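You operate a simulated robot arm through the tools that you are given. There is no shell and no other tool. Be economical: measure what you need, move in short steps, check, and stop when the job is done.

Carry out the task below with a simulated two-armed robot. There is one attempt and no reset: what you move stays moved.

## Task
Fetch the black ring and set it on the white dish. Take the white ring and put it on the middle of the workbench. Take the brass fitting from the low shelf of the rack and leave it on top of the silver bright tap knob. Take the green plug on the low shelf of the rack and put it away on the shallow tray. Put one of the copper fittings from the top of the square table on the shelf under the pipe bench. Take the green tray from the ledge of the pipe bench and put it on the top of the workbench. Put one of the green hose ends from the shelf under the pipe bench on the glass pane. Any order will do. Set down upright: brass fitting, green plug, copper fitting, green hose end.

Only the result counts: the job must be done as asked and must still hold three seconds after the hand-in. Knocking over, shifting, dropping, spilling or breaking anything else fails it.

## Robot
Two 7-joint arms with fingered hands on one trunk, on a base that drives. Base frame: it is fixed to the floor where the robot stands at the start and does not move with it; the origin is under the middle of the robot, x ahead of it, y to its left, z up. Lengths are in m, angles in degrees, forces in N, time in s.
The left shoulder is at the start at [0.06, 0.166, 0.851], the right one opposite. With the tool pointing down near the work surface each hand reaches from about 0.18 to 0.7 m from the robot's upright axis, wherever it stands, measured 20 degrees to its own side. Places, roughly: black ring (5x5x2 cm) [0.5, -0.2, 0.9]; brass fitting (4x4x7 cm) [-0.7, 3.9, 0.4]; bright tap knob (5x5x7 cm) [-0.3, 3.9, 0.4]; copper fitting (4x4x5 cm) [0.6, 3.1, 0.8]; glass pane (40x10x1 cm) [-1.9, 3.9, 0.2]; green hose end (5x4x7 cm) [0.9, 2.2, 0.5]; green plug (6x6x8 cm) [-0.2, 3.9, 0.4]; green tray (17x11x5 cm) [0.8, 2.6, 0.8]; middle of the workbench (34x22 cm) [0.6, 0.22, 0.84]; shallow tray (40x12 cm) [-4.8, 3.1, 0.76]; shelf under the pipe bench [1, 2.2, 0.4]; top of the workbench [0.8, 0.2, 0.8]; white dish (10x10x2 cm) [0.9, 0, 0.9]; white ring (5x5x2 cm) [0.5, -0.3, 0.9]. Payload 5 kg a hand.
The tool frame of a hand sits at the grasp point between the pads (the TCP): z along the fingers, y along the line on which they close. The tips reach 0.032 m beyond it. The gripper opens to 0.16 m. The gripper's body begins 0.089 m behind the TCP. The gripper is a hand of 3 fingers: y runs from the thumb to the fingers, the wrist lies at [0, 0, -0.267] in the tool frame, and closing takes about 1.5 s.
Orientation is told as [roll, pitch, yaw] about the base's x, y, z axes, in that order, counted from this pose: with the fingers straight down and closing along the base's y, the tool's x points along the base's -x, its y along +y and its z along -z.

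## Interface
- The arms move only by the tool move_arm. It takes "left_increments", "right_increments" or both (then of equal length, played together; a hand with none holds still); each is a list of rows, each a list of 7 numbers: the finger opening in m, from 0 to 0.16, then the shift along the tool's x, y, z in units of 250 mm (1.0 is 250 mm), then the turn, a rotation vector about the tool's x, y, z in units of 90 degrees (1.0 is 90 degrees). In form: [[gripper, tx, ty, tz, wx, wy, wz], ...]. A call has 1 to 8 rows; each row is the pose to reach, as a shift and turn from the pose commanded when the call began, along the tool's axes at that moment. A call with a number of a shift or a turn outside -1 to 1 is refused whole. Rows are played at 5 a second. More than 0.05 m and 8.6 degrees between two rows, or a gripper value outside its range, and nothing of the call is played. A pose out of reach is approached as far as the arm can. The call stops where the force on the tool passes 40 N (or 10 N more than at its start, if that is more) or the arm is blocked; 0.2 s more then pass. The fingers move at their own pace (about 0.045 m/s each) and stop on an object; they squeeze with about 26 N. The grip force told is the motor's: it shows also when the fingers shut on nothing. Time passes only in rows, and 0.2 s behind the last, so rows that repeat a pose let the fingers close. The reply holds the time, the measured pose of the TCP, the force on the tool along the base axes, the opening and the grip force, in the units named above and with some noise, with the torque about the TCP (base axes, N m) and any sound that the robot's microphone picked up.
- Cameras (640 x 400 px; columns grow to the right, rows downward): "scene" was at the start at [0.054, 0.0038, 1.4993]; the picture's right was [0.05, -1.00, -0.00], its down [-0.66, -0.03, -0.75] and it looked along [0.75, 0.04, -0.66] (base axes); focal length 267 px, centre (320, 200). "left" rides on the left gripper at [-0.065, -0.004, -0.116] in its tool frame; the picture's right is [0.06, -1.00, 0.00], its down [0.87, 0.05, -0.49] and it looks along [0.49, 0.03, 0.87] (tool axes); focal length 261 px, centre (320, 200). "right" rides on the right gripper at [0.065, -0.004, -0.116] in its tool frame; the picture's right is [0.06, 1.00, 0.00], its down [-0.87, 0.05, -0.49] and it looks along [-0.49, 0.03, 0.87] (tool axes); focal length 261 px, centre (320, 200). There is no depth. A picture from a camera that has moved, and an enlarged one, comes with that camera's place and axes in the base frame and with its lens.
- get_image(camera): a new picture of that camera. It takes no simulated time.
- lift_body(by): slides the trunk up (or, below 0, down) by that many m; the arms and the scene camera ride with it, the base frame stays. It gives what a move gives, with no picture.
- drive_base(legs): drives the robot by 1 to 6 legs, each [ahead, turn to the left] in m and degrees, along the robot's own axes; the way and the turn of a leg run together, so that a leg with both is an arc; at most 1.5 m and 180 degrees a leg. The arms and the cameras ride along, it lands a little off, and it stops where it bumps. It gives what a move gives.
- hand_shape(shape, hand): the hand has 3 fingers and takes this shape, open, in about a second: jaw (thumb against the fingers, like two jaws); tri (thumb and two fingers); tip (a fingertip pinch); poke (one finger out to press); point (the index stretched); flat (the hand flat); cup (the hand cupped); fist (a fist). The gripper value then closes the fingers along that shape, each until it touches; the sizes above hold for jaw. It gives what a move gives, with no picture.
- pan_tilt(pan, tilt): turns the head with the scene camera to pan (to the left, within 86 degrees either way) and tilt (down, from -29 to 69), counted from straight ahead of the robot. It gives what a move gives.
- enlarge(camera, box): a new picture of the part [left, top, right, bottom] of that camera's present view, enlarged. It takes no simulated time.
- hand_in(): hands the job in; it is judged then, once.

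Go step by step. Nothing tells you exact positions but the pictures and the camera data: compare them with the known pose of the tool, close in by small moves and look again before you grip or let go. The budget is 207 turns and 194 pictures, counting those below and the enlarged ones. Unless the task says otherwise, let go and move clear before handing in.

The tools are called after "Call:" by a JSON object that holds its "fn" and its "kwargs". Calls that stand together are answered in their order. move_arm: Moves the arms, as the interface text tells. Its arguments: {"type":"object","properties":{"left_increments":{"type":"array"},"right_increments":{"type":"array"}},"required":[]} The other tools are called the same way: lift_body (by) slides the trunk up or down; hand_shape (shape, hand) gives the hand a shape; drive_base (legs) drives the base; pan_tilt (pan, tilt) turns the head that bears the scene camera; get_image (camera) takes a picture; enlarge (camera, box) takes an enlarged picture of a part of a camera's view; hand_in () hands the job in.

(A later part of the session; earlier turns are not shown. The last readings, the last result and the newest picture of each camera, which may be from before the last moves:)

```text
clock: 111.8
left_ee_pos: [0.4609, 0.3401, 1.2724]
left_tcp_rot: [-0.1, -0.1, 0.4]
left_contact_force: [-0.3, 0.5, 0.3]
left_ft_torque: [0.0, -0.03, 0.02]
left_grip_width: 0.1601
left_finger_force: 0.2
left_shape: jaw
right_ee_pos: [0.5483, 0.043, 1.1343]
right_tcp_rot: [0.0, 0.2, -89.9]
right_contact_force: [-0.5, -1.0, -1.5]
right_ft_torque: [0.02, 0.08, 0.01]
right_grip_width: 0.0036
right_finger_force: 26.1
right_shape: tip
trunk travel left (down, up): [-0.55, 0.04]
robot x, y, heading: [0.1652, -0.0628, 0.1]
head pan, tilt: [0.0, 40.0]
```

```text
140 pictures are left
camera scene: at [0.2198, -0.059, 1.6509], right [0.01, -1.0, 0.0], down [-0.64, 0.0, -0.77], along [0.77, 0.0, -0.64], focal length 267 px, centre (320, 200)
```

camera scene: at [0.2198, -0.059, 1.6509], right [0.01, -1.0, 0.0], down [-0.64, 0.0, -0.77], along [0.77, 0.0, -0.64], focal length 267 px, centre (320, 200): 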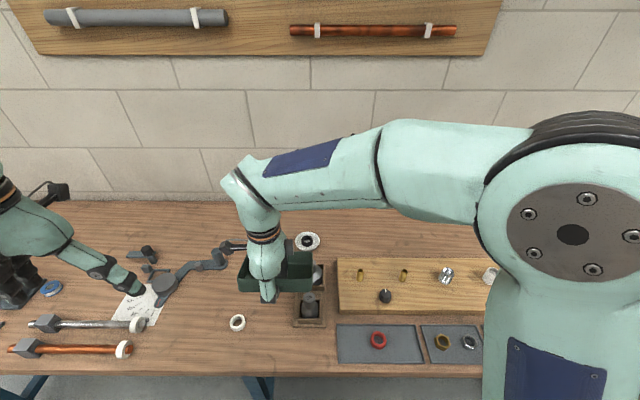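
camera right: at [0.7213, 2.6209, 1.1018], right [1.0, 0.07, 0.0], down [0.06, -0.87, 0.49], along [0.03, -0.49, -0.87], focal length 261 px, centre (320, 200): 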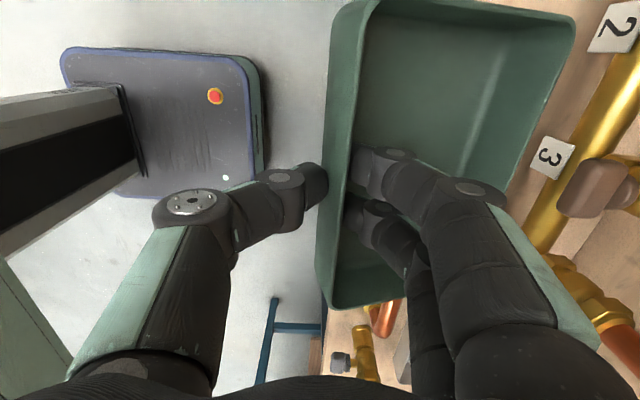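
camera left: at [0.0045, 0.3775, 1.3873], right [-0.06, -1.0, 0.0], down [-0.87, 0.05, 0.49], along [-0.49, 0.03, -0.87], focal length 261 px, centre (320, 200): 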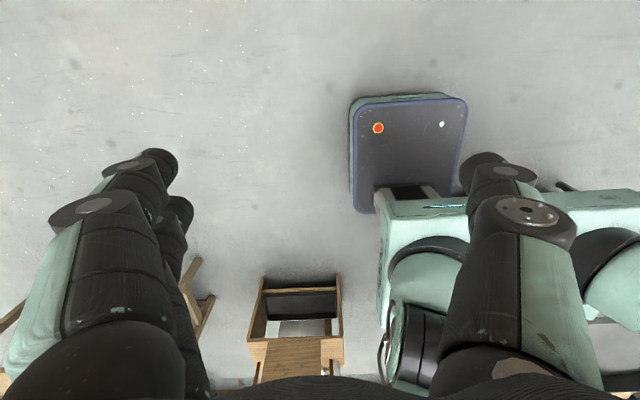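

I swing the tray right over the wooden block while tilting the hand 20° forward, which also levels the tray.

Call:
{"fn": "move_arm", "kwargs": {"right_increments": [[0.0, -0.125, 0.075, -0.04, -0.028, 0, 0], [0.0, -0.25, 0.15, -0.08, -0.056, 0, 0], [0.0, -0.375, 0.225, -0.08, -0.083, 0, 0], [0.0, -0.5, 0.3, -0.08, -0.111, 0, 0], [0.0, -0.625, 0.375, -0.08, -0.139, 0, 0], [0.0, -0.75, 0.45, -0.08, -0.167, 0, 0], [0.0, -0.875, 0.525, -0.08, -0.194, 0, 0], [0.0, -1.0, 0.6, -0.08, -0.222, 0, 0]]}}

Call:
{"fn": "get_image", "kwargs": {"camera": "scene"}}

Call:
{"fn": "get_image", "kwargs": {"camera": "right"}}

```text
clock: 113.7
left_ee_pos: [0.4616, 0.3381, 1.2722]
left_tcp_rot: [0.0, -0.1, 0.3]
left_contact_force: [0.5, 0.6, 0.8]
left_ft_torque: [0.03, -0.01, 0.0]
left_grip_width: 0.16
left_finger_force: 0.0
left_shape: jaw
right_ee_pos: [0.6986, -0.2081, 1.1517]
right_tcp_rot: [20.1, 0.3, -89.8]
right_contact_force: [0.7, -1.2, -1.3]
right_ft_torque: [0.02, 0.09, -0.01]
right_grip_width: 0.0031
right_finger_force: 26.2
right_shape: tip
trunk travel left (down, up): [-0.55, 0.04]
robot x, y, heading: [0.1663, -0.059, 0.2]
head pan, tilt: [0.0, 40.0]
```

```text
139 pictures are left
camera scene: at [0.2201, -0.0605, 1.6509], right [0.01, -1.0, 0.0], down [-0.64, 0.0, -0.77], along [0.77, 0.0, -0.64], focal length 267 px, centre (320, 200)
```

scene: 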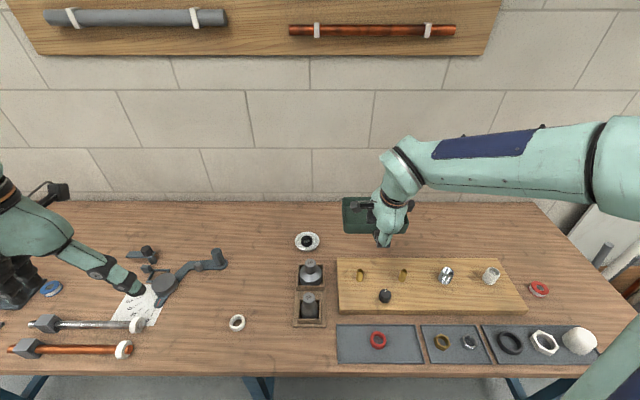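

```text
138 pictures are left
camera right: at [0.6537, -0.1438, 1.2603], right [0.94, 0.06, 0.34], down [-0.12, -0.87, 0.48], along [0.33, -0.48, -0.81], focal length 261 px, centre (320, 200)
```

right: 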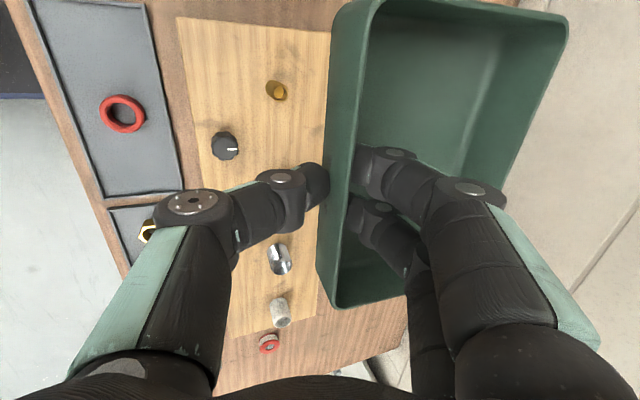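

Tray is nearly level. I move it forward behind the block and partly down.

Call:
{"fn": "move_arm", "kwargs": {"right_increments": [[0.0, -0.008, 0.12, 0.1, 0, 0, 0], [0.0, -0.016, 0.24, 0.2, 0, 0, 0], [0.0, -0.024, 0.36, 0.33, 0, 0, 0], [0.0, -0.032, 0.46, 0.46, 0, 0, 0], [0.0, -0.04, 0.56, 0.6, 0, 0, 0], [0.0, -0.048, 0.634, 0.72, 0, 0, 0], [0.0, -0.048, 0.634, 0.784, 0, 0, 0], [0.0, -0.048, 0.634, 0.784, 0, 0, 0]]}}

Call:
{"fn": "enlarge", "kwargs": {"camera": "scene", "box": [280, 170, 520, 330]}}

Call:
{"fn": "get_image", "kwargs": {"camera": "right"}}

```text
clock: 115.5
left_ee_pos: [0.4617, 0.3405, 1.2716]
left_tcp_rot: [0.0, -0.2, 0.4]
left_contact_force: [-1.1, -0.2, 0.1]
left_ft_torque: [-0.01, 0.03, -0.01]
left_grip_width: 0.1601
left_finger_force: 0.3
left_shape: jaw
right_ee_pos: [0.9163, -0.2174, 1.0226]
right_tcp_rot: [20.1, 0.2, -89.7]
right_contact_force: [-0.6, -1.0, -0.9]
right_ft_torque: [0.01, 0.09, -0.02]
right_grip_width: 0.0034
right_finger_force: 26.4
right_shape: tip
trunk travel left (down, up): [-0.55, 0.04]
robot x, y, heading: [0.1659, -0.0612, 0.2]
head pan, tilt: [0.0, 40.0]
```

```text
2.50 times, centred on (400, 250) of scene
camera zoom: at [0.2201, -0.0596, 1.6509], right [0.01, -1.0, 0.0], down [-0.64, 0.0, -0.77], along [0.77, 0.0, -0.64], focal length 667 px, centre (120, 75)
```

zoom: 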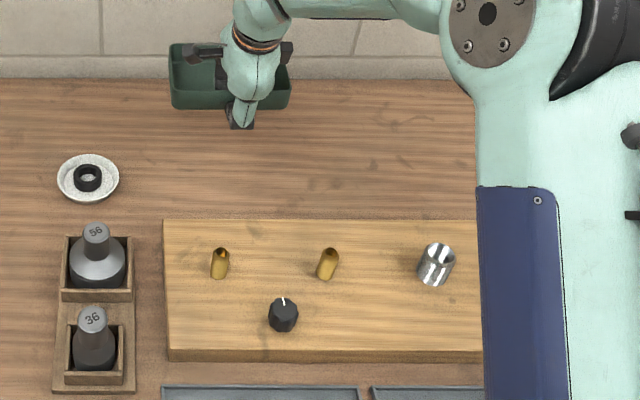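

```text
136 pictures are left
camera right: at [0.8716, -0.1531, 1.1302], right [0.94, 0.06, 0.34], down [-0.12, -0.87, 0.48], along [0.33, -0.49, -0.81], focal length 261 px, centre (320, 200)
```

right: 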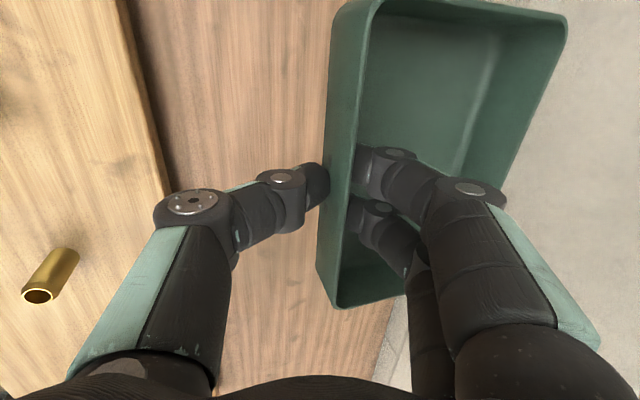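

Position over the free strip is good. I lower it straight down toward the bench top.

Call:
{"fn": "move_arm", "kwargs": {"right_increments": [[0.0, 0, -0.05, 0.14, 0, 0, 0], [0.0, 0, -0.1, 0.28, 0, 0, 0], [0.0, 0, -0.143, 0.393, 0, 0, 0], [0.0, 0, -0.157, 0.432, 0, 0, 0], [0.0, 0, -0.164, 0.451, 0, 0, 0], [0.0, 0, -0.164, 0.451, 0, 0, 0]]}}

Call:
{"fn": "enlarge", "kwargs": {"camera": "scene", "box": [280, 170, 520, 330]}}

Call:
{"fn": "get_image", "kwargs": {"camera": "right"}}

```text
clock: 116.8
left_ee_pos: [0.4612, 0.3406, 1.2723]
left_tcp_rot: [-0.2, -0.2, 0.4]
left_contact_force: [0.1, 0.1, 0.6]
left_ft_torque: [-0.03, 0.03, 0.0]
left_grip_width: 0.16
left_finger_force: 0.0
left_shape: jaw
right_ee_pos: [0.9144, -0.2169, 0.9026]
right_tcp_rot: [20.1, 0.3, -89.8]
right_contact_force: [-0.3, -0.5, -1.3]
right_ft_torque: [-0.01, 0.1, 0.01]
right_grip_width: 0.0034
right_finger_force: 25.8
right_shape: tip
trunk travel left (down, up): [-0.55, 0.04]
robot x, y, heading: [0.1628, -0.0571, 0.3]
head pan, tilt: [0.0, 40.0]
```

```text
2.50 times, centred on (400, 250) of scene
camera zoom: at [0.2201, -0.0596, 1.6509], right [0.01, -1.0, 0.0], down [-0.64, 0.0, -0.77], along [0.77, 0.0, -0.64], focal length 667 px, centre (120, 75)
```

zoom: 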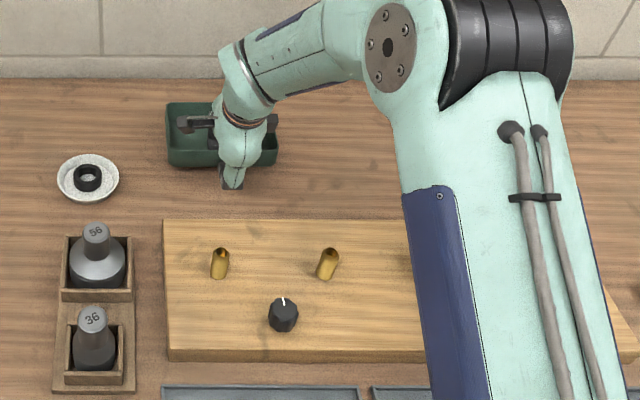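

```text
134 pictures are left
camera right: at [0.8708, -0.1534, 1.0096], right [0.94, 0.06, 0.34], down [-0.12, -0.87, 0.48], along [0.33, -0.49, -0.81], focal length 261 px, centre (320, 200)
```

right: 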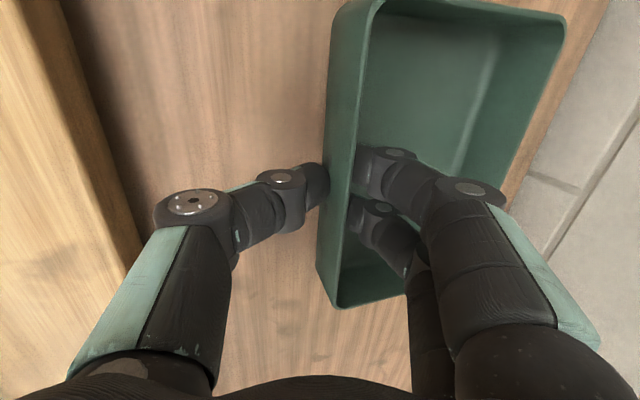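

Nearly touching. I lower a few mm at a time.

Call:
{"fn": "move_arm", "kwargs": {"right_increments": [[0.0, 0, -0.0055, 0.015, 0, 0, 0], [0.0, 0, -0.011, 0.03, 0, 0, 0], [0.0, 0, -0.011, 0.03, 0, 0, 0]]}}

Call:
{"fn": "move_arm", "kwargs": {"right_increments": [[0.0, 0, -0.0055, 0.015, 0, 0, 0], [0.0, 0, -0.0055, 0.015, 0, 0, 0]]}}

```text
clock: 117.7
left_ee_pos: [0.4614, 0.3402, 1.2714]
left_tcp_rot: [-0.1, -0.2, 0.4]
left_contact_force: [0.5, 0.6, 0.8]
left_ft_torque: [-0.01, 0.01, 0.01]
left_grip_width: 0.1602
left_finger_force: 0.2
left_shape: jaw
right_ee_pos: [0.9135, -0.2173, 0.8943]
right_tcp_rot: [20.0, 0.3, -89.8]
right_contact_force: [0.2, -0.1, -1.7]
right_ft_torque: [0.02, 0.09, -0.01]
right_grip_width: 0.0034
right_finger_force: 25.7
right_shape: tip
trunk travel left (down, up): [-0.55, 0.04]
robot x, y, heading: [0.1653, -0.0579, 0.4]
head pan, tilt: [0.0, 40.0]
```

```text
clock: 118.2
left_ee_pos: [0.461, 0.3399, 1.2715]
left_tcp_rot: [-0.1, -0.1, 0.4]
left_contact_force: [-0.5, 0.3, 0.1]
left_ft_torque: [0.0, 0.0, 0.01]
left_grip_width: 0.1599
left_finger_force: 0.0
left_shape: jaw
right_ee_pos: [0.9144, -0.2168, 0.8901]
right_tcp_rot: [20.1, 0.3, -89.8]
right_contact_force: [0.1, -0.3, -1.9]
right_ft_torque: [0.0, 0.07, -0.05]
right_grip_width: 0.0034
right_finger_force: 26.0
right_shape: tip
trunk travel left (down, up): [-0.55, 0.04]
robot x, y, heading: [0.1664, -0.0575, 0.3]
head pan, tilt: [0.0, 40.0]
```

Call:
{"fn": "move_arm", "kwargs": {"right_increments": [[0.0, 0, -0.0055, 0.015, 0, 0, 0], [0.0, 0, -0.0055, 0.015, 0, 0, 0]]}}

Call:
{"fn": "move_arm", "kwargs": {"right_increments": [[0.0, 0, -0.0055, 0.015, 0, 0, 0], [0.0, 0, -0.0055, 0.015, 0, 0, 0]]}}

Call:
{"fn": "get_image", "kwargs": {"camera": "right"}}

```text
clock: 118.8
left_ee_pos: [0.4621, 0.3399, 1.2724]
left_tcp_rot: [-0.1, -0.2, 0.4]
left_contact_force: [0.3, 0.3, 0.1]
left_ft_torque: [-0.01, -0.02, -0.01]
left_grip_width: 0.1602
left_finger_force: 0.1
left_shape: jaw
right_ee_pos: [0.915, -0.2167, 0.886]
right_tcp_rot: [20.1, 0.4, -89.8]
right_contact_force: [0.7, -1.0, -1.5]
right_ft_torque: [-0.04, 0.08, -0.03]
right_grip_width: 0.0036
right_finger_force: 25.6
right_shape: tip
trunk travel left (down, up): [-0.55, 0.04]
robot x, y, heading: [0.1677, -0.0583, 0.0]
head pan, tilt: [0.0, 40.0]
```

```text
clock: 119.5
left_ee_pos: [0.4613, 0.3396, 1.2717]
left_tcp_rot: [0.0, -0.2, 0.5]
left_contact_force: [0.5, 0.1, -0.8]
left_ft_torque: [0.0, -0.04, -0.02]
left_grip_width: 0.1601
left_finger_force: 0.0
left_shape: jaw
right_ee_pos: [0.9138, -0.2161, 0.8817]
right_tcp_rot: [20.1, 0.3, -89.9]
right_contact_force: [0.7, -0.6, -1.1]
right_ft_torque: [-0.02, 0.1, -0.01]
right_grip_width: 0.0036
right_finger_force: 26.0
right_shape: tip
trunk travel left (down, up): [-0.55, 0.04]
robot x, y, heading: [0.1653, -0.0605, 0.3]
head pan, tilt: [0.0, 40.0]
```

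```text
133 pictures are left
camera right: at [0.8704, -0.153, 0.9897], right [0.94, 0.06, 0.34], down [-0.12, -0.87, 0.48], along [0.33, -0.49, -0.81], focal length 261 px, centre (320, 200)
```

right: 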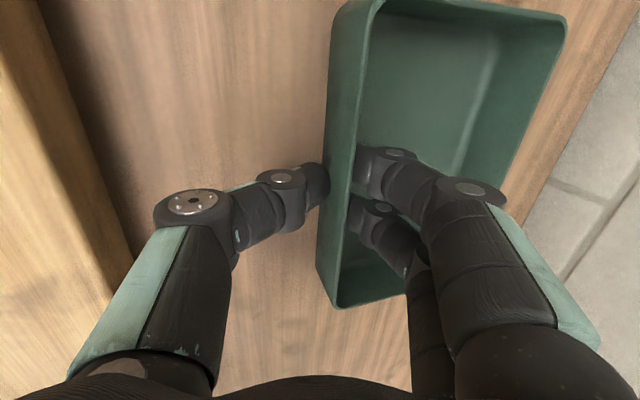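

Call:
{"fn": "move_arm", "kwargs": {"right_increments": [[0.0, 0, -0.0055, 0.015, 0, 0, 0], [0.0, 0, -0.0055, 0.015, 0, 0, 0]]}}

Call:
{"fn": "move_arm", "kwargs": {"right_increments": [[0.0, 0, -0.0055, 0.015, 0, 0, 0], [0.0, 0, -0.0055, 0.015, 0, 0, 0]]}}

Call:
{"fn": "enlarge", "kwargs": {"camera": "scene", "box": [320, 180, 420, 260]}}

```text
clock: 120.0
left_ee_pos: [0.4603, 0.3408, 1.2718]
left_tcp_rot: [-0.1, -0.3, 0.4]
left_contact_force: [0.6, -0.2, 0.0]
left_ft_torque: [-0.01, -0.01, -0.01]
left_grip_width: 0.16
left_finger_force: 0.0
left_shape: jaw
right_ee_pos: [0.915, -0.2166, 0.8806]
right_tcp_rot: [20.3, 0.4, -89.7]
right_contact_force: [-4.1, 0.1, 16.5]
right_ft_torque: [-0.01, 0.04, -0.04]
right_grip_width: 0.004
right_finger_force: 26.2
right_shape: tip
trunk travel left (down, up): [-0.55, 0.04]
robot x, y, heading: [0.1662, -0.0596, 0.3]
head pan, tilt: [0.0, 40.0]
```

```text
clock: 120.7
left_ee_pos: [0.4589, 0.3397, 1.2719]
left_tcp_rot: [-0.1, -0.4, 0.3]
left_contact_force: [0.9, 0.7, -0.2]
left_ft_torque: [-0.01, 0.03, 0.02]
left_grip_width: 0.1598
left_finger_force: 0.1
left_shape: jaw
right_ee_pos: [0.9136, -0.2164, 0.8793]
right_tcp_rot: [20.5, 0.4, -89.8]
right_contact_force: [-9.9, -2.5, 36.0]
right_ft_torque: [-0.09, -0.27, -0.05]
right_grip_width: 0.0066
right_finger_force: 25.9
right_shape: tip
trunk travel left (down, up): [-0.55, 0.04]
robot x, y, heading: [0.1642, -0.0594, 0.5]
head pan, tilt: [0.0, 40.0]
```

```text
5.00 times, centred on (370, 220) of scene
camera zoom: at [0.2156, -0.059, 1.6514], right [0.01, -1.0, 0.0], down [-0.64, 0.0, -0.77], along [0.77, 0.0, -0.64], focal length 1335 px, centre (70, 100)
```

zoom: 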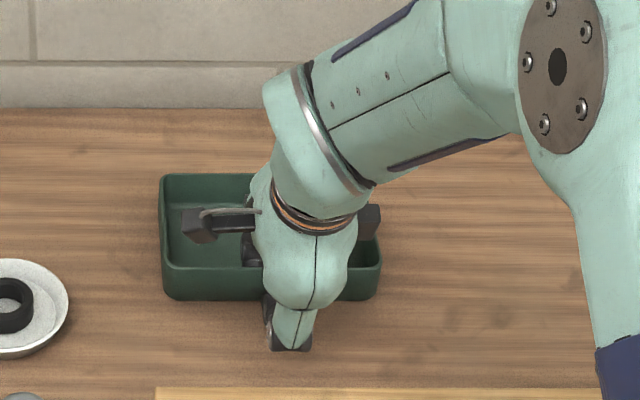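

The tray is on the bench. I relieve the pressure, open the fingers and rise.

Call:
{"fn": "move_arm", "kwargs": {"right_increments": [[0.0, 0, 0.007, -0.02, 0, 0, 0], [0.02, 0, 0.007, -0.02, 0, 0, 0], [0.05, 0, 0.007, -0.02, 0, 0, 0], [0.05, 0, 0.007, -0.02, 0, 0, 0], [0.05, 0, 0.04, -0.12, 0, 0, 0], [0.05, 0, 0.09, -0.26, 0, 0, 0], [0.05, 0, 0.14, -0.42, 0, 0, 0], [0.05, 0, 0.18, -0.56, 0, 0, 0]]}}

Call:
{"fn": "get_image", "kwargs": {"camera": "right"}}

```text
clock: 122.5
left_ee_pos: [0.4609, 0.3403, 1.2721]
left_tcp_rot: [0.0, -0.3, 0.4]
left_contact_force: [-0.2, -0.6, -0.3]
left_ft_torque: [0.02, -0.03, 0.01]
left_grip_width: 0.1599
left_finger_force: 0.1
left_shape: jaw
right_ee_pos: [0.9087, -0.2175, 1.0228]
right_tcp_rot: [20.1, 0.4, -89.8]
right_contact_force: [-0.3, -0.1, 0.1]
right_ft_torque: [0.0, -0.01, 0.0]
right_grip_width: 0.0496
right_finger_force: 0.1
right_shape: tip
trunk travel left (down, up): [-0.55, 0.04]
robot x, y, heading: [0.1616, -0.0582, 0.4]
head pan, tilt: [0.0, 40.0]
```

```text
131 pictures are left
camera right: at [0.8641, -0.1538, 1.1307], right [0.94, 0.06, 0.34], down [-0.11, -0.87, 0.48], along [0.33, -0.49, -0.81], focal length 261 px, centre (320, 200)
```

right: 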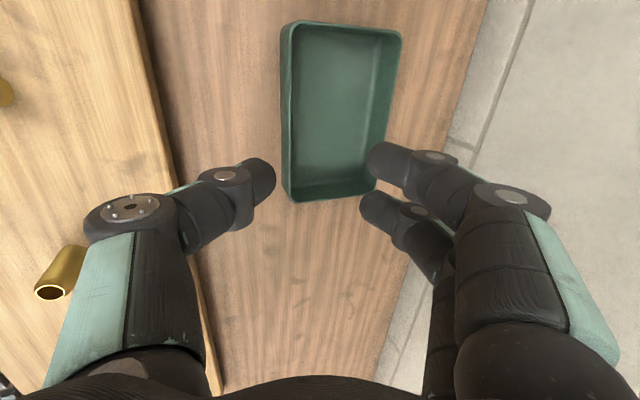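

The tray rests on the bench. I retract the arm (untilting) and pull the left arm in.

Call:
{"fn": "move_arm", "kwargs": {"right_increments": [[0.05, 0, -0.05, -0.15, 0.028, 0, 0], [0.05, 0, -0.13, -0.28, 0.056, 0, 0], [0.05, 0, -0.22, -0.4, 0.083, 0, 0], [0.05, 0, -0.32, -0.5, 0.111, 0, 0], [0.05, 0, -0.43, -0.6, 0.139, 0, 0], [0.05, 0, -0.54, -0.7, 0.167, 0, 0], [0.05, 0, -0.65, -0.78, 0.194, 0, 0], [0.05, 0, -0.76, -0.83, 0.222, 0, 0]], "left_increments": [[0.16, 0, -0.1, 0, 0, 0, 0], [0.16, 0, -0.2, 0, 0, 0, 0], [0.16, 0, -0.3, 0, 0, 0, 0], [0.16, 0, -0.4, 0, 0, 0, 0], [0.16, 0, -0.4, 0, 0, 0, 0], [0.16, 0, -0.4, 0, 0, 0, 0], [0.16, 0, -0.4, 0, 0, 0, 0], [0.16, 0, -0.4, 0, 0, 0, 0]]}}

Call:
{"fn": "get_image", "kwargs": {"camera": "scene"}}

```text
clock: 124.2
left_ee_pos: [0.4627, 0.2393, 1.2704]
left_tcp_rot: [0.0, -0.1, 0.4]
left_contact_force: [-0.7, 0.3, 0.3]
left_ft_torque: [-0.01, -0.02, 0.0]
left_grip_width: 0.1598
left_finger_force: 0.0
left_shape: jaw
right_ee_pos: [0.6579, -0.2195, 1.1512]
right_tcp_rot: [0.1, 0.3, -89.8]
right_contact_force: [-0.1, 0.1, -1.1]
right_ft_torque: [-0.02, -0.03, -0.02]
right_grip_width: 0.0498
right_finger_force: 0.0
right_shape: tip
trunk travel left (down, up): [-0.55, 0.04]
robot x, y, heading: [0.1639, -0.0624, 0.4]
head pan, tilt: [0.0, 40.0]
```

```text
130 pictures are left
camera scene: at [0.2195, -0.0599, 1.6509], right [0.01, -1.0, 0.0], down [-0.64, 0.0, -0.77], along [0.77, 0.0, -0.64], focal length 267 px, centre (320, 200)
```

scene: 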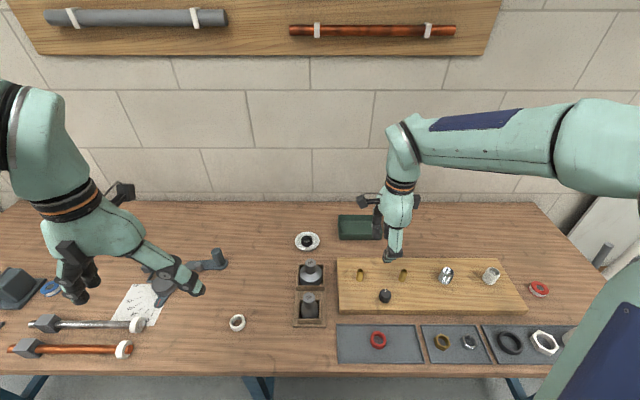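

All bench work is done. I drive to the square table: back, left, along the aisle, and turn to face it.

Call:
{"fn": "drive_base", "kwargs": {"legs": [[-0.42, 0], [0, 90], [1.5, 0], [1.5, 0], [0.1, 0], [0, -90]]}}

Call:
{"fn": "hand_shape", "kwargs": {"shape": "jaw", "hand": "right"}}

Call:
{"fn": "get_image", "kwargs": {"camera": "scene"}}

```text
clock: 149.6
left_ee_pos: [-0.0653, 3.376, 1.2701]
left_tcp_rot: [-0.2, -0.1, 4.4]
left_contact_force: [0.2, 1.5, 0.3]
left_ft_torque: [0.03, 0.0, -0.03]
left_grip_width: 0.1602
left_finger_force: 0.2
left_shape: jaw
right_ee_pos: [0.1636, 2.9325, 1.1511]
right_tcp_rot: [0.1, 0.2, -85.8]
right_contact_force: [-0.3, 0.2, 0.5]
right_ft_torque: [0.04, 0.01, 0.0]
right_grip_width: 0.0496
right_finger_force: 0.0
right_shape: tip
trunk travel left (down, up): [-0.55, 0.04]
robot x, y, heading: [-0.3435, 3.0538, 4.5]
head pan, tilt: [0.0, 40.0]
```

```text
clock: 150.5
left_ee_pos: [-0.0639, 3.377, 1.2716]
left_tcp_rot: [-0.1, -0.2, 4.4]
left_contact_force: [-0.7, -0.2, 0.1]
left_ft_torque: [0.03, 0.0, 0.01]
left_grip_width: 0.1601
left_finger_force: 0.0
left_shape: jaw
right_ee_pos: [0.1636, 2.9322, 1.1525]
right_tcp_rot: [0.1, 0.2, -85.9]
right_contact_force: [-1.2, -0.5, 0.7]
right_ft_torque: [0.01, 0.04, -0.02]
right_grip_width: 0.1598
right_finger_force: 0.0
right_shape: jaw
trunk travel left (down, up): [-0.55, 0.04]
robot x, y, heading: [-0.3426, 3.0535, 4.3]
head pan, tilt: [0.0, 40.0]
```

```text
129 pictures are left
camera scene: at [-0.2866, 3.0604, 1.6509], right [0.08, -1.0, 0.0], down [-0.64, -0.05, -0.77], along [0.76, 0.06, -0.64], focal length 267 px, centre (320, 200)
```

scene: 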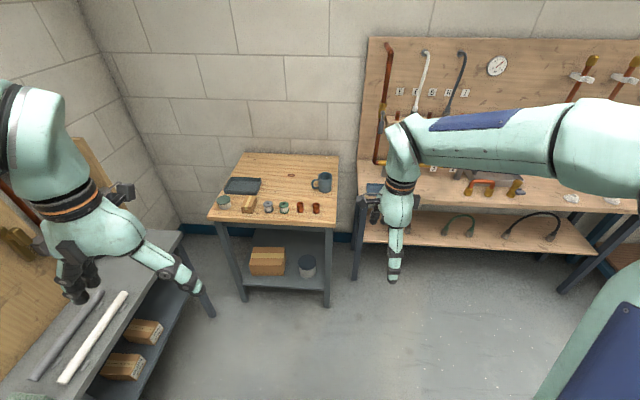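

Call:
{"fn": "enlarge", "kwargs": {"camera": "scene", "box": [200, 150, 350, 240]}}

Call:
{"fn": "move_arm", "kwargs": {"right_increments": [[0.08, 0, 0, 0, 0, 0, -0.09], [0.08, 0, 0, 0, 0, 0, -0.18], [0.08, 0, 0, 0, 0, 0, -0.27], [0.08, 0, 0, 0, 0, 0, -0.36], [0.08, 0, 0, 0, 0, 0, -0.45], [0.08, 0, 0, 0, 0, 0, -0.54], [0.08, 0, 0, 0, 0, 0, -0.63], [0.08, 0, 0, 0, 0, 0, -0.72]]}}

```text
4.27 times, centred on (275, 195) of scene
camera zoom: at [-0.2866, 3.0604, 1.6509], right [0.08, -1.0, 0.0], down [-0.64, -0.05, -0.77], along [0.76, 0.06, -0.64], focal length 1139 px, centre (512, 221)
```

zoom: 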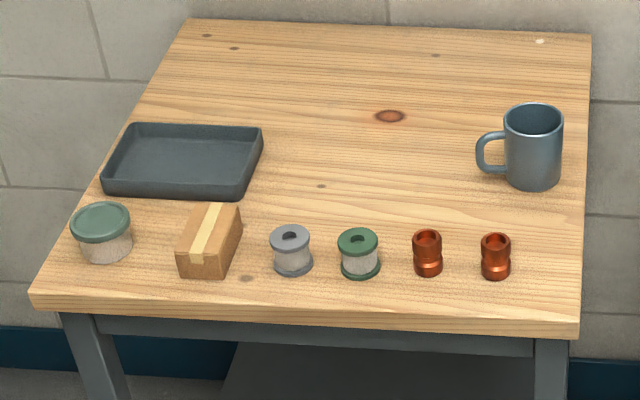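

```text
clock: 152.3
left_ee_pos: [-0.0647, 3.3758, 1.2706]
left_tcp_rot: [-0.1, -0.2, 4.4]
left_contact_force: [-0.2, -0.7, 0.0]
left_ft_torque: [-0.02, 0.03, -0.01]
left_grip_width: 0.1599
left_finger_force: 0.1
left_shape: jaw
right_ee_pos: [0.1638, 2.9315, 1.1531]
right_tcp_rot: [0.2, 0.1, -20.9]
right_contact_force: [0.2, 0.0, 0.9]
right_ft_torque: [-0.03, -0.02, 0.0]
right_grip_width: 0.0807
right_finger_force: 0.1
right_shape: jaw
trunk travel left (down, up): [-0.55, 0.04]
robot x, y, heading: [-0.3414, 3.0538, 4.4]
head pan, tilt: [0.0, 40.0]
```

The right-hand copper fitting is at about (0.644, 3.152). I drive closer to the table, straightening my heading.

Call:
{"fn": "drive_base", "kwargs": {"legs": [[0.48, -4.4]]}}

```text
clock: 155.1
left_ee_pos: [0.4351, 3.3736, 1.2704]
left_tcp_rot: [-0.2, -0.2, 0.1]
left_contact_force: [1.1, 0.0, 0.1]
left_ft_torque: [0.03, 0.05, -0.02]
left_grip_width: 0.1599
left_finger_force: 0.1
left_shape: jaw
right_ee_pos: [0.6291, 2.9139, 1.1516]
right_tcp_rot: [0.3, 0.1, -25.3]
right_contact_force: [-0.1, 1.0, 0.1]
right_ft_torque: [-0.01, 0.05, 0.0]
right_grip_width: 0.0806
right_finger_force: 0.0
right_shape: jaw
trunk travel left (down, up): [-0.55, 0.04]
robot x, y, heading: [0.1371, 3.0765, 0.1]
head pan, tilt: [0.0, 40.0]
```

I now orient the right hand pitched 60° forward and bring it to a standoff in front of the copper fitting.

Call:
{"fn": "move_arm", "kwargs": {"right_increments": [[0.08, 0.095, 0.085, 0.125, -0.0184, -0.082, -0.0319], [0.08, 0.19, 0.169, 0.25, -0.0368, -0.1639, -0.0637], [0.08, 0.284, 0.254, 0.375, -0.0551, -0.2459, -0.0956], [0.07, 0.379, 0.339, 0.5, -0.0735, -0.3279, -0.1275], [0.06, 0.474, 0.423, 0.625, -0.0919, -0.4098, -0.1593], [0.06, 0.569, 0.508, 0.75, -0.1103, -0.4918, -0.1912], [0.06, 0.663, 0.592, 0.875, -0.1286, -0.5737, -0.223], [0.06, 0.758, 0.677, 1.0, -0.147, -0.6557, -0.2549]]}}

Call:
{"fn": "get_image", "kwargs": {"camera": "right"}}

Call:
{"fn": "enlarge", "kwargs": {"camera": "scene", "box": [180, 150, 420, 310]}}

```text
clock: 156.9
left_ee_pos: [0.4335, 3.3757, 1.2705]
left_tcp_rot: [-0.3, -0.1, 0.2]
left_contact_force: [0.2, 0.9, 0.4]
left_ft_torque: [-0.07, 0.01, -0.01]
left_grip_width: 0.1599
left_finger_force: 0.0
left_shape: jaw
right_ee_pos: [0.531, 3.153, 0.9072]
right_tcp_rot: [1.6, -60.5, -1.2]
right_contact_force: [0.1, 1.1, 0.5]
right_ft_torque: [-0.02, 0.06, -0.02]
right_grip_width: 0.06
right_finger_force: 0.1
right_shape: jaw
trunk travel left (down, up): [-0.55, 0.04]
robot x, y, heading: [0.1357, 3.0732, 0.5]
head pan, tilt: [0.0, 40.0]
```

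```text
127 pictures are left
camera right: at [0.398, 3.1469, 0.9083], right [-0.03, 1.0, -0.04], down [0.0, 0.04, 1.0], along [1.0, 0.03, 0.0], focal length 261 px, centre (320, 200)
```

right: 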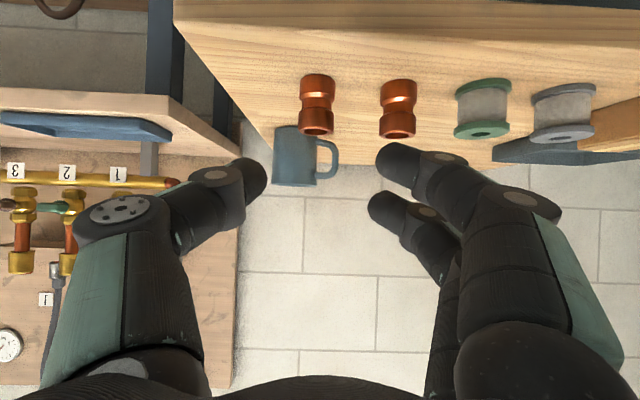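

```text
2.50 times, centred on (300, 230) of scene
camera zoom: at [0.1888, 3.0776, 1.6508], right [0.0, -1.0, 0.0], down [-0.64, 0.0, -0.77], along [0.77, 0.0, -0.64], focal length 667 px, centre (370, 125)
```

zoom: 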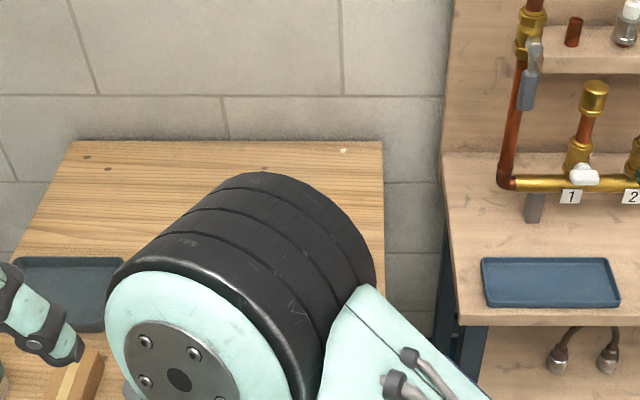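

The fitting is straight ahead at y≈3.149, spanning z 0.79–0.845. I advance until the fingers straddle it.

Call:
{"fn": "move_arm", "kwargs": {"right_increments": [[0.06, 0.03, -0.016, 0.12, 0, 0, 0], [0.06, 0.05, -0.016, 0.26, 0, 0, 0], [0.06, 0.064, -0.016, 0.4, 0, 0, 0], [0.06, 0.064, -0.016, 0.5, 0, 0, 0], [0.06, 0.064, -0.016, 0.5, 0, 0, 0]]}}

Call:
{"fn": "get_image", "kwargs": {"camera": "right"}}

```text
clock: 157.6
left_ee_pos: [0.4333, 3.3743, 1.2713]
left_tcp_rot: [-0.1, -0.2, 0.0]
left_contact_force: [-0.1, -0.2, -0.5]
left_ft_torque: [0.0, -0.03, 0.01]
left_grip_width: 0.1598
left_finger_force: 0.1
left_shape: jaw
right_ee_pos: [0.5193, 3.1859, 0.8845]
right_tcp_rot: [10.1, -53.8, -1.7]
right_contact_force: [0.0, -0.7, -0.1]
right_ft_torque: [-0.01, -0.02, 0.03]
right_grip_width: 0.0599
right_finger_force: 0.0
right_shape: jaw
trunk travel left (down, up): [-0.55, 0.04]
robot x, y, heading: [0.1359, 3.0738, 0.2]
head pan, tilt: [0.0, 40.0]
stopped in row 3 (right hand): the arm was blocked; the commanded pose is now the measured one
```

```text
125 pictures are left
camera right: at [0.388, 3.1645, 0.8992], right [-0.15, 0.99, 0.05], down [0.11, -0.04, 0.99], along [0.98, 0.15, -0.11], focal length 261 px, centre (320, 200)
```

right: 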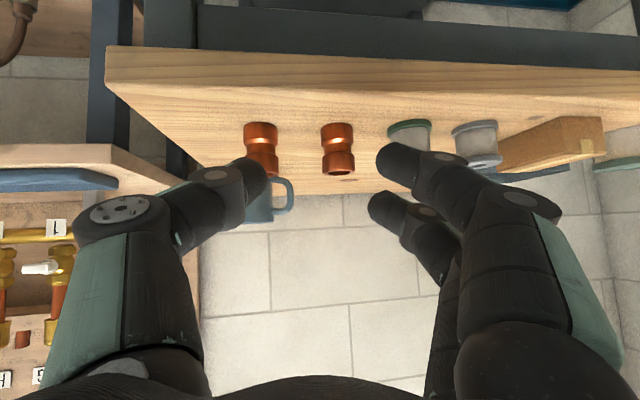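

The arm was too folded to advance. I back the base off 20 cm to give it room.

Call:
{"fn": "drive_base", "kwargs": {"legs": [[-0.2, 0]]}}

```text
clock: 159.2
left_ee_pos: [0.2292, 3.3737, 1.2711]
left_tcp_rot: [-0.1, -0.2, 0.2]
left_contact_force: [-0.2, 0.1, 0.2]
left_ft_torque: [0.0, -0.05, 0.0]
left_grip_width: 0.16
left_finger_force: 0.0
left_shape: jaw
right_ee_pos: [0.3147, 3.1852, 0.8837]
right_tcp_rot: [10.0, -53.9, -1.9]
right_contact_force: [0.3, -0.2, 0.3]
right_ft_torque: [0.03, -0.01, -0.01]
right_grip_width: 0.06
right_finger_force: 0.1
right_shape: jaw
trunk travel left (down, up): [-0.55, 0.04]
robot x, y, heading: [-0.0724, 3.077, 0.2]
head pan, tilt: [0.0, 40.0]
```

I re-level the hand's orientation and move to the standoff in front of the fitting again.

Call:
{"fn": "move_arm", "kwargs": {"right_increments": [[0.06, -0.096, -0.038, 0.103, 0.0157, -0.0113, -0.003], [0.06, -0.192, -0.075, 0.206, 0.0313, -0.0227, -0.006], [0.06, -0.289, -0.113, 0.31, 0.047, -0.034, -0.009], [0.06, -0.385, -0.151, 0.413, 0.0627, -0.0453, -0.012], [0.06, -0.481, -0.188, 0.516, 0.0783, -0.0567, -0.015], [0.06, -0.577, -0.226, 0.619, 0.094, -0.068, -0.018], [0.06, -0.577, -0.226, 0.619, 0.094, -0.068, -0.018]]}}

Call:
{"fn": "get_image", "kwargs": {"camera": "right"}}

```text
clock: 160.8
left_ee_pos: [0.2292, 3.3735, 1.271]
left_tcp_rot: [-0.1, -0.2, 0.2]
left_contact_force: [-0.6, 0.3, -0.3]
left_ft_torque: [-0.03, -0.03, -0.01]
left_grip_width: 0.16
left_finger_force: 0.1
left_shape: jaw
right_ee_pos: [0.5291, 3.1506, 0.9053]
right_tcp_rot: [-0.2, -60.0, 0.3]
right_contact_force: [-0.1, 0.7, 0.0]
right_ft_torque: [0.0, 0.02, 0.0]
right_grip_width: 0.0602
right_finger_force: 0.0
right_shape: jaw
trunk travel left (down, up): [-0.55, 0.04]
robot x, y, heading: [-0.0698, 3.0756, -0.3]
head pan, tilt: [0.0, 40.0]
```

```text
124 pictures are left
camera right: at [0.3972, 3.1444, 0.9068], right [-0.03, 1.0, -0.06], down [0.01, 0.06, 1.0], along [1.0, 0.03, -0.01], focal length 261 px, centre (320, 200)
```

right: 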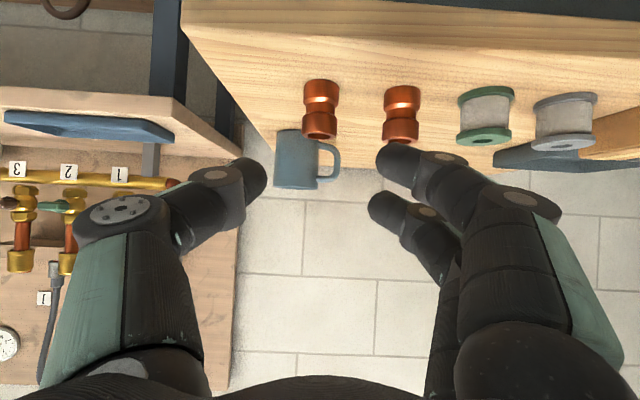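

Aligned at y≈3.147. I advance along the tool.

Call:
{"fn": "move_arm", "kwargs": {"right_increments": [[0.06, 0.02, -0.014, 0.14, 0, 0, 0], [0.06, 0.04, -0.014, 0.28, 0, 0, 0], [0.06, 0.048, -0.014, 0.42, 0, 0, 0], [0.06, 0.048, -0.014, 0.54, 0, 0, 0], [0.06, 0.048, -0.014, 0.54, 0, 0, 0]]}}

Call:
{"fn": "get_image", "kwargs": {"camera": "right"}}

```text
clock: 162.1
left_ee_pos: [0.227, 3.3725, 1.2724]
left_tcp_rot: [-0.2, -0.4, 0.2]
left_contact_force: [-0.3, -0.4, 0.0]
left_ft_torque: [-0.02, 0.02, 0.02]
left_grip_width: 0.16
left_finger_force: 0.1
left_shape: jaw
right_ee_pos: [0.643, 3.1471, 0.834]
right_tcp_rot: [0.4, -60.6, -0.3]
right_contact_force: [-5.3, 2.8, 36.1]
right_ft_torque: [1.38, -0.4, 0.19]
right_grip_width: 0.0602
right_finger_force: 0.1
right_shape: jaw
trunk travel left (down, up): [-0.55, 0.04]
robot x, y, heading: [-0.07, 3.0743, -0.2]
head pan, tilt: [0.0, 40.0]
```

```text
123 pictures are left
camera right: at [0.5089, 3.1421, 0.8336], right [-0.03, 1.0, -0.05], down [0.0, 0.05, 1.0], along [1.0, 0.03, 0.0], focal length 261 px, centre (320, 200)
```

right: 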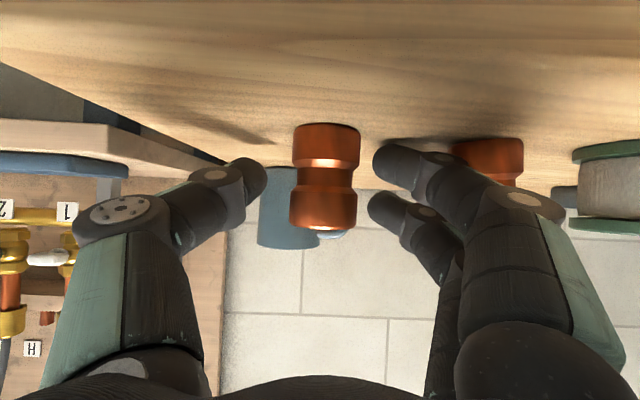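

The lower finger just touches the table. I raise 8 mm and close on the fitting.

Call:
{"fn": "move_arm", "kwargs": {"right_increments": [[0.06, -0.028, 0, -0.016, 0, 0, 0], [0.04, -0.028, 0, -0.016, 0, 0, 0], [0.02, -0.028, 0, -0.016, 0, 0, 0], [0.0, -0.028, 0, -0.016, 0, 0, 0], [0.0, -0.028, 0, -0.016, 0, 0, 0], [0.0, -0.028, 0, -0.016, 0, 0, 0]]}}

Call:
{"fn": "get_image", "kwargs": {"camera": "right"}}

```text
clock: 163.4
left_ee_pos: [0.2293, 3.3734, 1.2705]
left_tcp_rot: [-0.2, -0.2, 0.1]
left_contact_force: [0.3, -0.5, 0.0]
left_ft_torque: [-0.04, 0.01, 0.03]
left_grip_width: 0.1599
left_finger_force: 0.0
left_shape: jaw
right_ee_pos: [0.6397, 3.1461, 0.834]
right_tcp_rot: [-0.3, -60.0, 0.5]
right_contact_force: [0.6, 2.3, 4.2]
right_ft_torque: [0.21, -0.08, 0.01]
right_grip_width: 0.0002
right_finger_force: 24.3
right_shape: jaw
trunk travel left (down, up): [-0.55, 0.04]
robot x, y, heading: [-0.066, 3.0723, -0.1]
head pan, tilt: [0.0, 40.0]
```

```text
122 pictures are left
camera right: at [0.5072, 3.1404, 0.8361], right [-0.04, 1.0, -0.06], down [0.01, 0.06, 1.0], along [1.0, 0.03, -0.01], focal length 261 px, centre (320, 200)
```

right: 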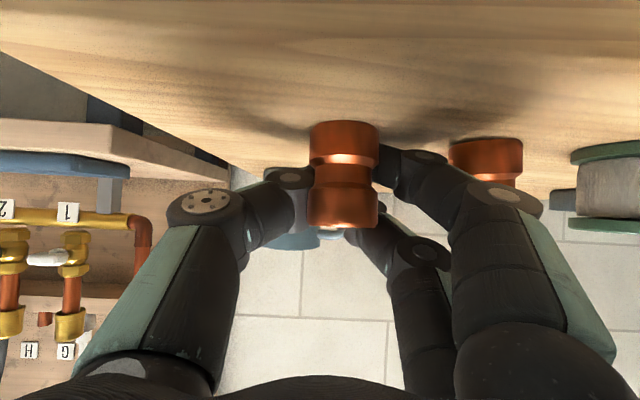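

The tips closed partly beyond the fitting (width reads 0), so the grip is not proper. I reopen, back off 2 cm along the tool, recentre, and close again with it near the fingertips.

Call:
{"fn": "move_arm", "kwargs": {"right_increments": [[0.03, 0, 0, 0, 0, 0, 0], [0.065, 0, 0, 0, 0, 0, 0], [0.065, 0, 0, 0, 0, 0, 0], [0.065, 0, 0, 0, 0, 0, 0], [0.065, 0, 0.02, -0.04, 0, 0, 0], [0.065, 0, 0.032, -0.08, 0, 0, 0], [0.065, 0, 0.032, -0.08, 0, 0, 0]]}}

Call:
{"fn": "get_image", "kwargs": {"camera": "right"}}

```text
clock: 165.1
left_ee_pos: [0.2304, 3.3741, 1.2692]
left_tcp_rot: [0.0, -0.1, 0.1]
left_contact_force: [-0.6, -1.5, 0.5]
left_ft_torque: [0.0, 0.01, 0.03]
left_grip_width: 0.1599
left_finger_force: 0.0
left_shape: jaw
right_ee_pos: [0.6238, 3.1539, 0.8451]
right_tcp_rot: [0.0, -59.9, 0.2]
right_contact_force: [0.4, -0.3, -0.1]
right_ft_torque: [-0.01, 0.0, 0.05]
right_grip_width: 0.0644
right_finger_force: 0.1
right_shape: jaw
trunk travel left (down, up): [-0.55, 0.04]
robot x, y, heading: [-0.067, 3.0758, 0.5]
head pan, tilt: [0.0, 40.0]
```

```text
121 pictures are left
camera right: at [0.4908, 3.1486, 0.8465], right [-0.03, 1.0, -0.06], down [0.01, 0.06, 1.0], along [1.0, 0.03, -0.01], focal length 261 px, centre (320, 200)
```

right: 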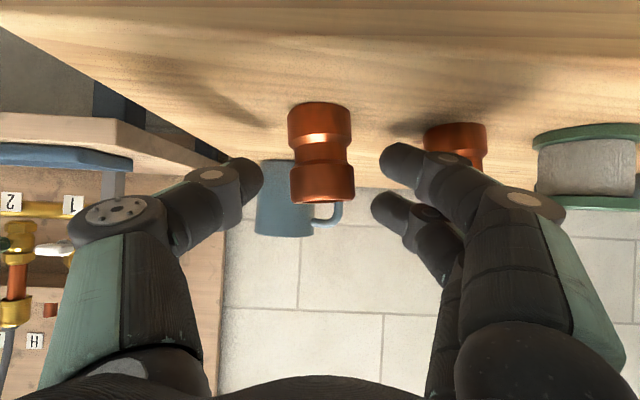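

Good alignment. I lower 7 mm and close.

Call:
{"fn": "move_arm", "kwargs": {"right_increments": [[0.06, 0.024, 0.0, 0.014, 0, 0, 0], [0.05, 0.024, 0.0, 0.014, 0, 0, 0], [0.03, 0.024, 0.0, 0.014, 0, 0, 0], [0.01, 0.024, 0.0, 0.014, 0, 0, 0], [0.0, 0.024, 0.0, 0.014, 0, 0, 0], [0.0, 0.024, 0.0, 0.014, 0, 0, 0], [0.0, 0.024, 0.0, 0.014, 0, 0, 0]]}}

Call:
{"fn": "get_image", "kwargs": {"camera": "right"}}

```text
clock: 166.7
left_ee_pos: [0.2308, 3.3728, 1.2706]
left_tcp_rot: [-0.1, -0.2, 0.1]
left_contact_force: [1.2, 0.1, 0.0]
left_ft_torque: [-0.01, 0.07, 0.0]
left_grip_width: 0.1598
left_finger_force: 0.0
left_shape: jaw
right_ee_pos: [0.6241, 3.1534, 0.8377]
right_tcp_rot: [0.0, -59.9, 0.3]
right_contact_force: [-0.2, -0.2, -0.5]
right_ft_torque: [-0.05, 0.0, -0.02]
right_grip_width: 0.0
right_finger_force: 25.9
right_shape: jaw
trunk travel left (down, up): [-0.55, 0.04]
robot x, y, heading: [-0.0704, 3.074, 0.2]
head pan, tilt: [0.0, 40.0]
```

```text
120 pictures are left
camera right: at [0.4909, 3.1486, 0.8397], right [-0.03, 1.0, -0.06], down [0.01, 0.06, 1.0], along [1.0, 0.03, -0.01], focal length 261 px, centre (320, 200)
```

right: 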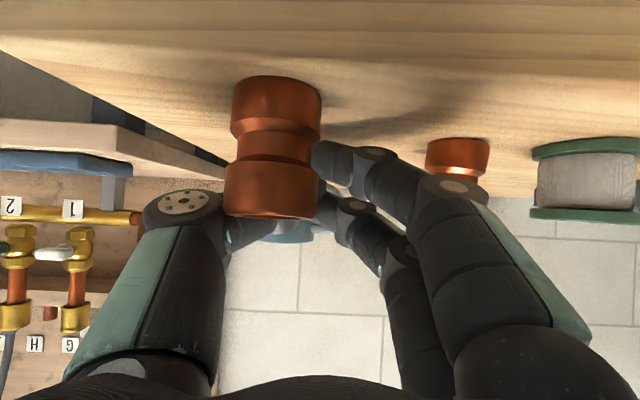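

The fitting was squeezed back toward the palm: the jaw shape curls behind it. The fingertip-pinch shape held the rings well, so I open, retreat, and switch to "tip".

Call:
{"fn": "move_arm", "kwargs": {"right_increments": [[0.03, 0, 0, 0, 0, 0, 0], [0.08, 0, 0, 0, 0, 0, 0], [0.08, 0, 0, 0, 0, 0, 0], [0.08, 0, 0, 0, 0, 0, 0], [0.08, 0, -0.04, -0.1, 0, 0, 0], [0.08, 0, -0.08, -0.24, 0, 0, 0], [0.08, 0, -0.08, -0.4, 0, 0, 0], [0.08, 0, -0.08, -0.5, 0, 0, 0]]}}

Call:
{"fn": "hand_shape", "kwargs": {"shape": "tip", "hand": "right"}}

Call:
{"fn": "get_image", "kwargs": {"camera": "right"}}

```text
clock: 168.4
left_ee_pos: [0.2297, 3.372, 1.2708]
left_tcp_rot: [0.0, -0.2, 0.2]
left_contact_force: [0.3, -0.3, 0.1]
left_ft_torque: [0.03, 0.0, -0.01]
left_grip_width: 0.1598
left_finger_force: 0.1
left_shape: jaw
right_ee_pos: [0.516, 3.1341, 0.9004]
right_tcp_rot: [0.0, -60.1, 0.2]
right_contact_force: [0.0, -1.0, -0.6]
right_ft_torque: [0.02, -0.01, 0.0]
right_grip_width: 0.0796
right_finger_force: 0.0
right_shape: jaw
trunk travel left (down, up): [-0.55, 0.04]
robot x, y, heading: [-0.07, 3.0776, 0.2]
head pan, tilt: [0.0, 40.0]
```

```text
clock: 169.3
left_ee_pos: [0.2299, 3.3728, 1.2711]
left_tcp_rot: [0.0, -0.2, 0.1]
left_contact_force: [0.7, -0.1, 0.2]
left_ft_torque: [0.04, 0.01, -0.04]
left_grip_width: 0.16
left_finger_force: 0.0
left_shape: jaw
right_ee_pos: [0.5177, 3.1334, 0.901]
right_tcp_rot: [-0.1, -60.0, 0.1]
right_contact_force: [0.8, 0.6, -0.2]
right_ft_torque: [-0.01, 0.0, 0.02]
right_grip_width: 0.1597
right_finger_force: 0.0
right_shape: tip
trunk travel left (down, up): [-0.55, 0.04]
robot x, y, heading: [-0.07, 3.0736, 0.1]
head pan, tilt: [0.0, 40.0]
```

```text
119 pictures are left
camera right: at [0.3834, 3.1295, 0.9021], right [-0.03, 1.0, -0.06], down [0.01, 0.06, 1.0], along [1.0, 0.03, -0.01], focal length 261 px, centre (320, 200)
```

right: 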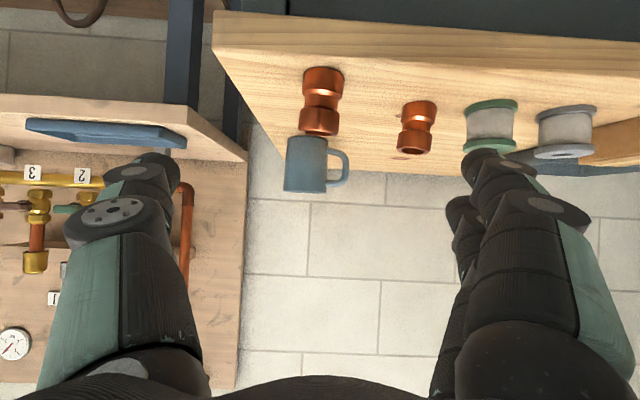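

Call:
{"fn": "enlarge", "kwargs": {"camera": "right", "box": [260, 40, 480, 200]}}

Call:
{"fn": "move_arm", "kwargs": {"right_increments": [[0.1, 0, 0, 0, 0, 0, 0], [0.07, 0, 0, 0, 0, 0, 0], [0.07, 0, 0, 0, 0, 0, 0], [0.07, 0, 0, 0, 0, 0, 0], [0.07, 0, 0, 0, 0, 0, 0]]}}

```text
2.50 times, centred on (370, 120) of right
camera zoom: at [0.3834, 3.1295, 0.9021], right [-0.03, 1.0, -0.06], down [0.01, 0.06, 1.0], along [1.0, 0.03, -0.01], focal length 652 px, centre (195, 400)
```

zoom: 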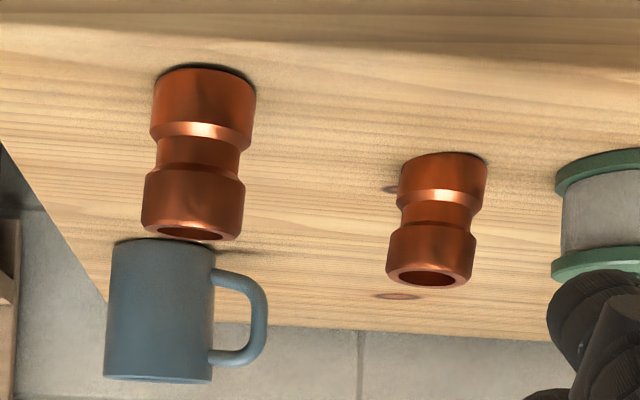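

```text
clock: 170.6
left_ee_pos: [0.231, 3.373, 1.2714]
left_tcp_rot: [0.0, -0.3, 0.0]
left_contact_force: [-0.9, -0.7, 0.4]
left_ft_torque: [-0.02, 0.0, 0.0]
left_grip_width: 0.1599
left_finger_force: 0.0
left_shape: jaw
right_ee_pos: [0.516, 3.1346, 0.9009]
right_tcp_rot: [-0.1, -60.0, 0.2]
right_contact_force: [-0.2, 0.3, -0.7]
right_ft_torque: [0.04, -0.02, -0.01]
right_grip_width: 0.0708
right_finger_force: 0.1
right_shape: tip
trunk travel left (down, up): [-0.55, 0.04]
robot x, y, heading: [-0.0696, 3.0744, 0.1]
head pan, tilt: [0.0, 40.0]
```

Both fittings stand upright, but the left one was pushed about 2 cm back-left (now ≈(0.664, 3.24), originally ≈(0.647, 3.224)). I'll put it back first using the tip pinch.

Call:
{"fn": "move_arm", "kwargs": {"right_increments": [[0.062, -0.01, 0.18, 0.0, 0, 0, 0], [0.062, -0.02, 0.36, 0.05, 0, 0, 0], [0.062, -0.05, 0.404, 0.174, 0, 0, 0], [0.062, -0.05, 0.404, 0.174, 0, 0, 0]]}}

Call:
{"fn": "get_image", "kwargs": {"camera": "right"}}

```text
clock: 171.6
left_ee_pos: [0.2291, 3.3722, 1.2711]
left_tcp_rot: [-0.1, -0.3, 0.1]
left_contact_force: [0.7, 1.0, 0.9]
left_ft_torque: [-0.01, -0.01, -0.01]
left_grip_width: 0.1597
left_finger_force: 0.0
left_shape: jaw
right_ee_pos: [0.5606, 3.2369, 0.8881]
right_tcp_rot: [-0.2, -60.0, 0.3]
right_contact_force: [0.3, 0.1, 0.0]
right_ft_torque: [0.01, 0.02, -0.01]
right_grip_width: 0.0625
right_finger_force: 0.1
right_shape: tip
trunk travel left (down, up): [-0.55, 0.04]
robot x, y, heading: [-0.0689, 3.0721, 0.1]
head pan, tilt: [0.0, 40.0]
```

```text
117 pictures are left
camera right: at [0.427, 3.2311, 0.8905], right [-0.03, 1.0, -0.06], down [0.01, 0.06, 1.0], along [1.0, 0.03, -0.01], focal length 261 px, centre (320, 200)
```

right: 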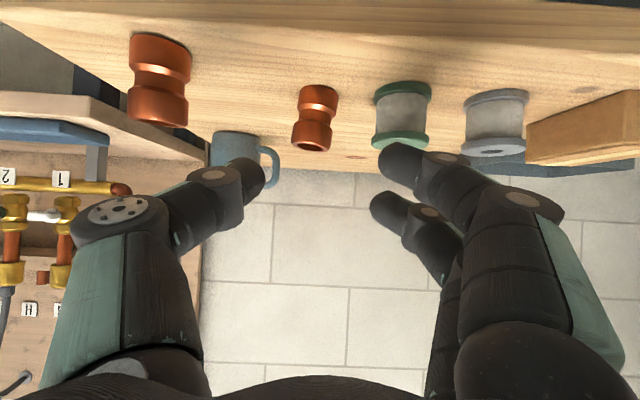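

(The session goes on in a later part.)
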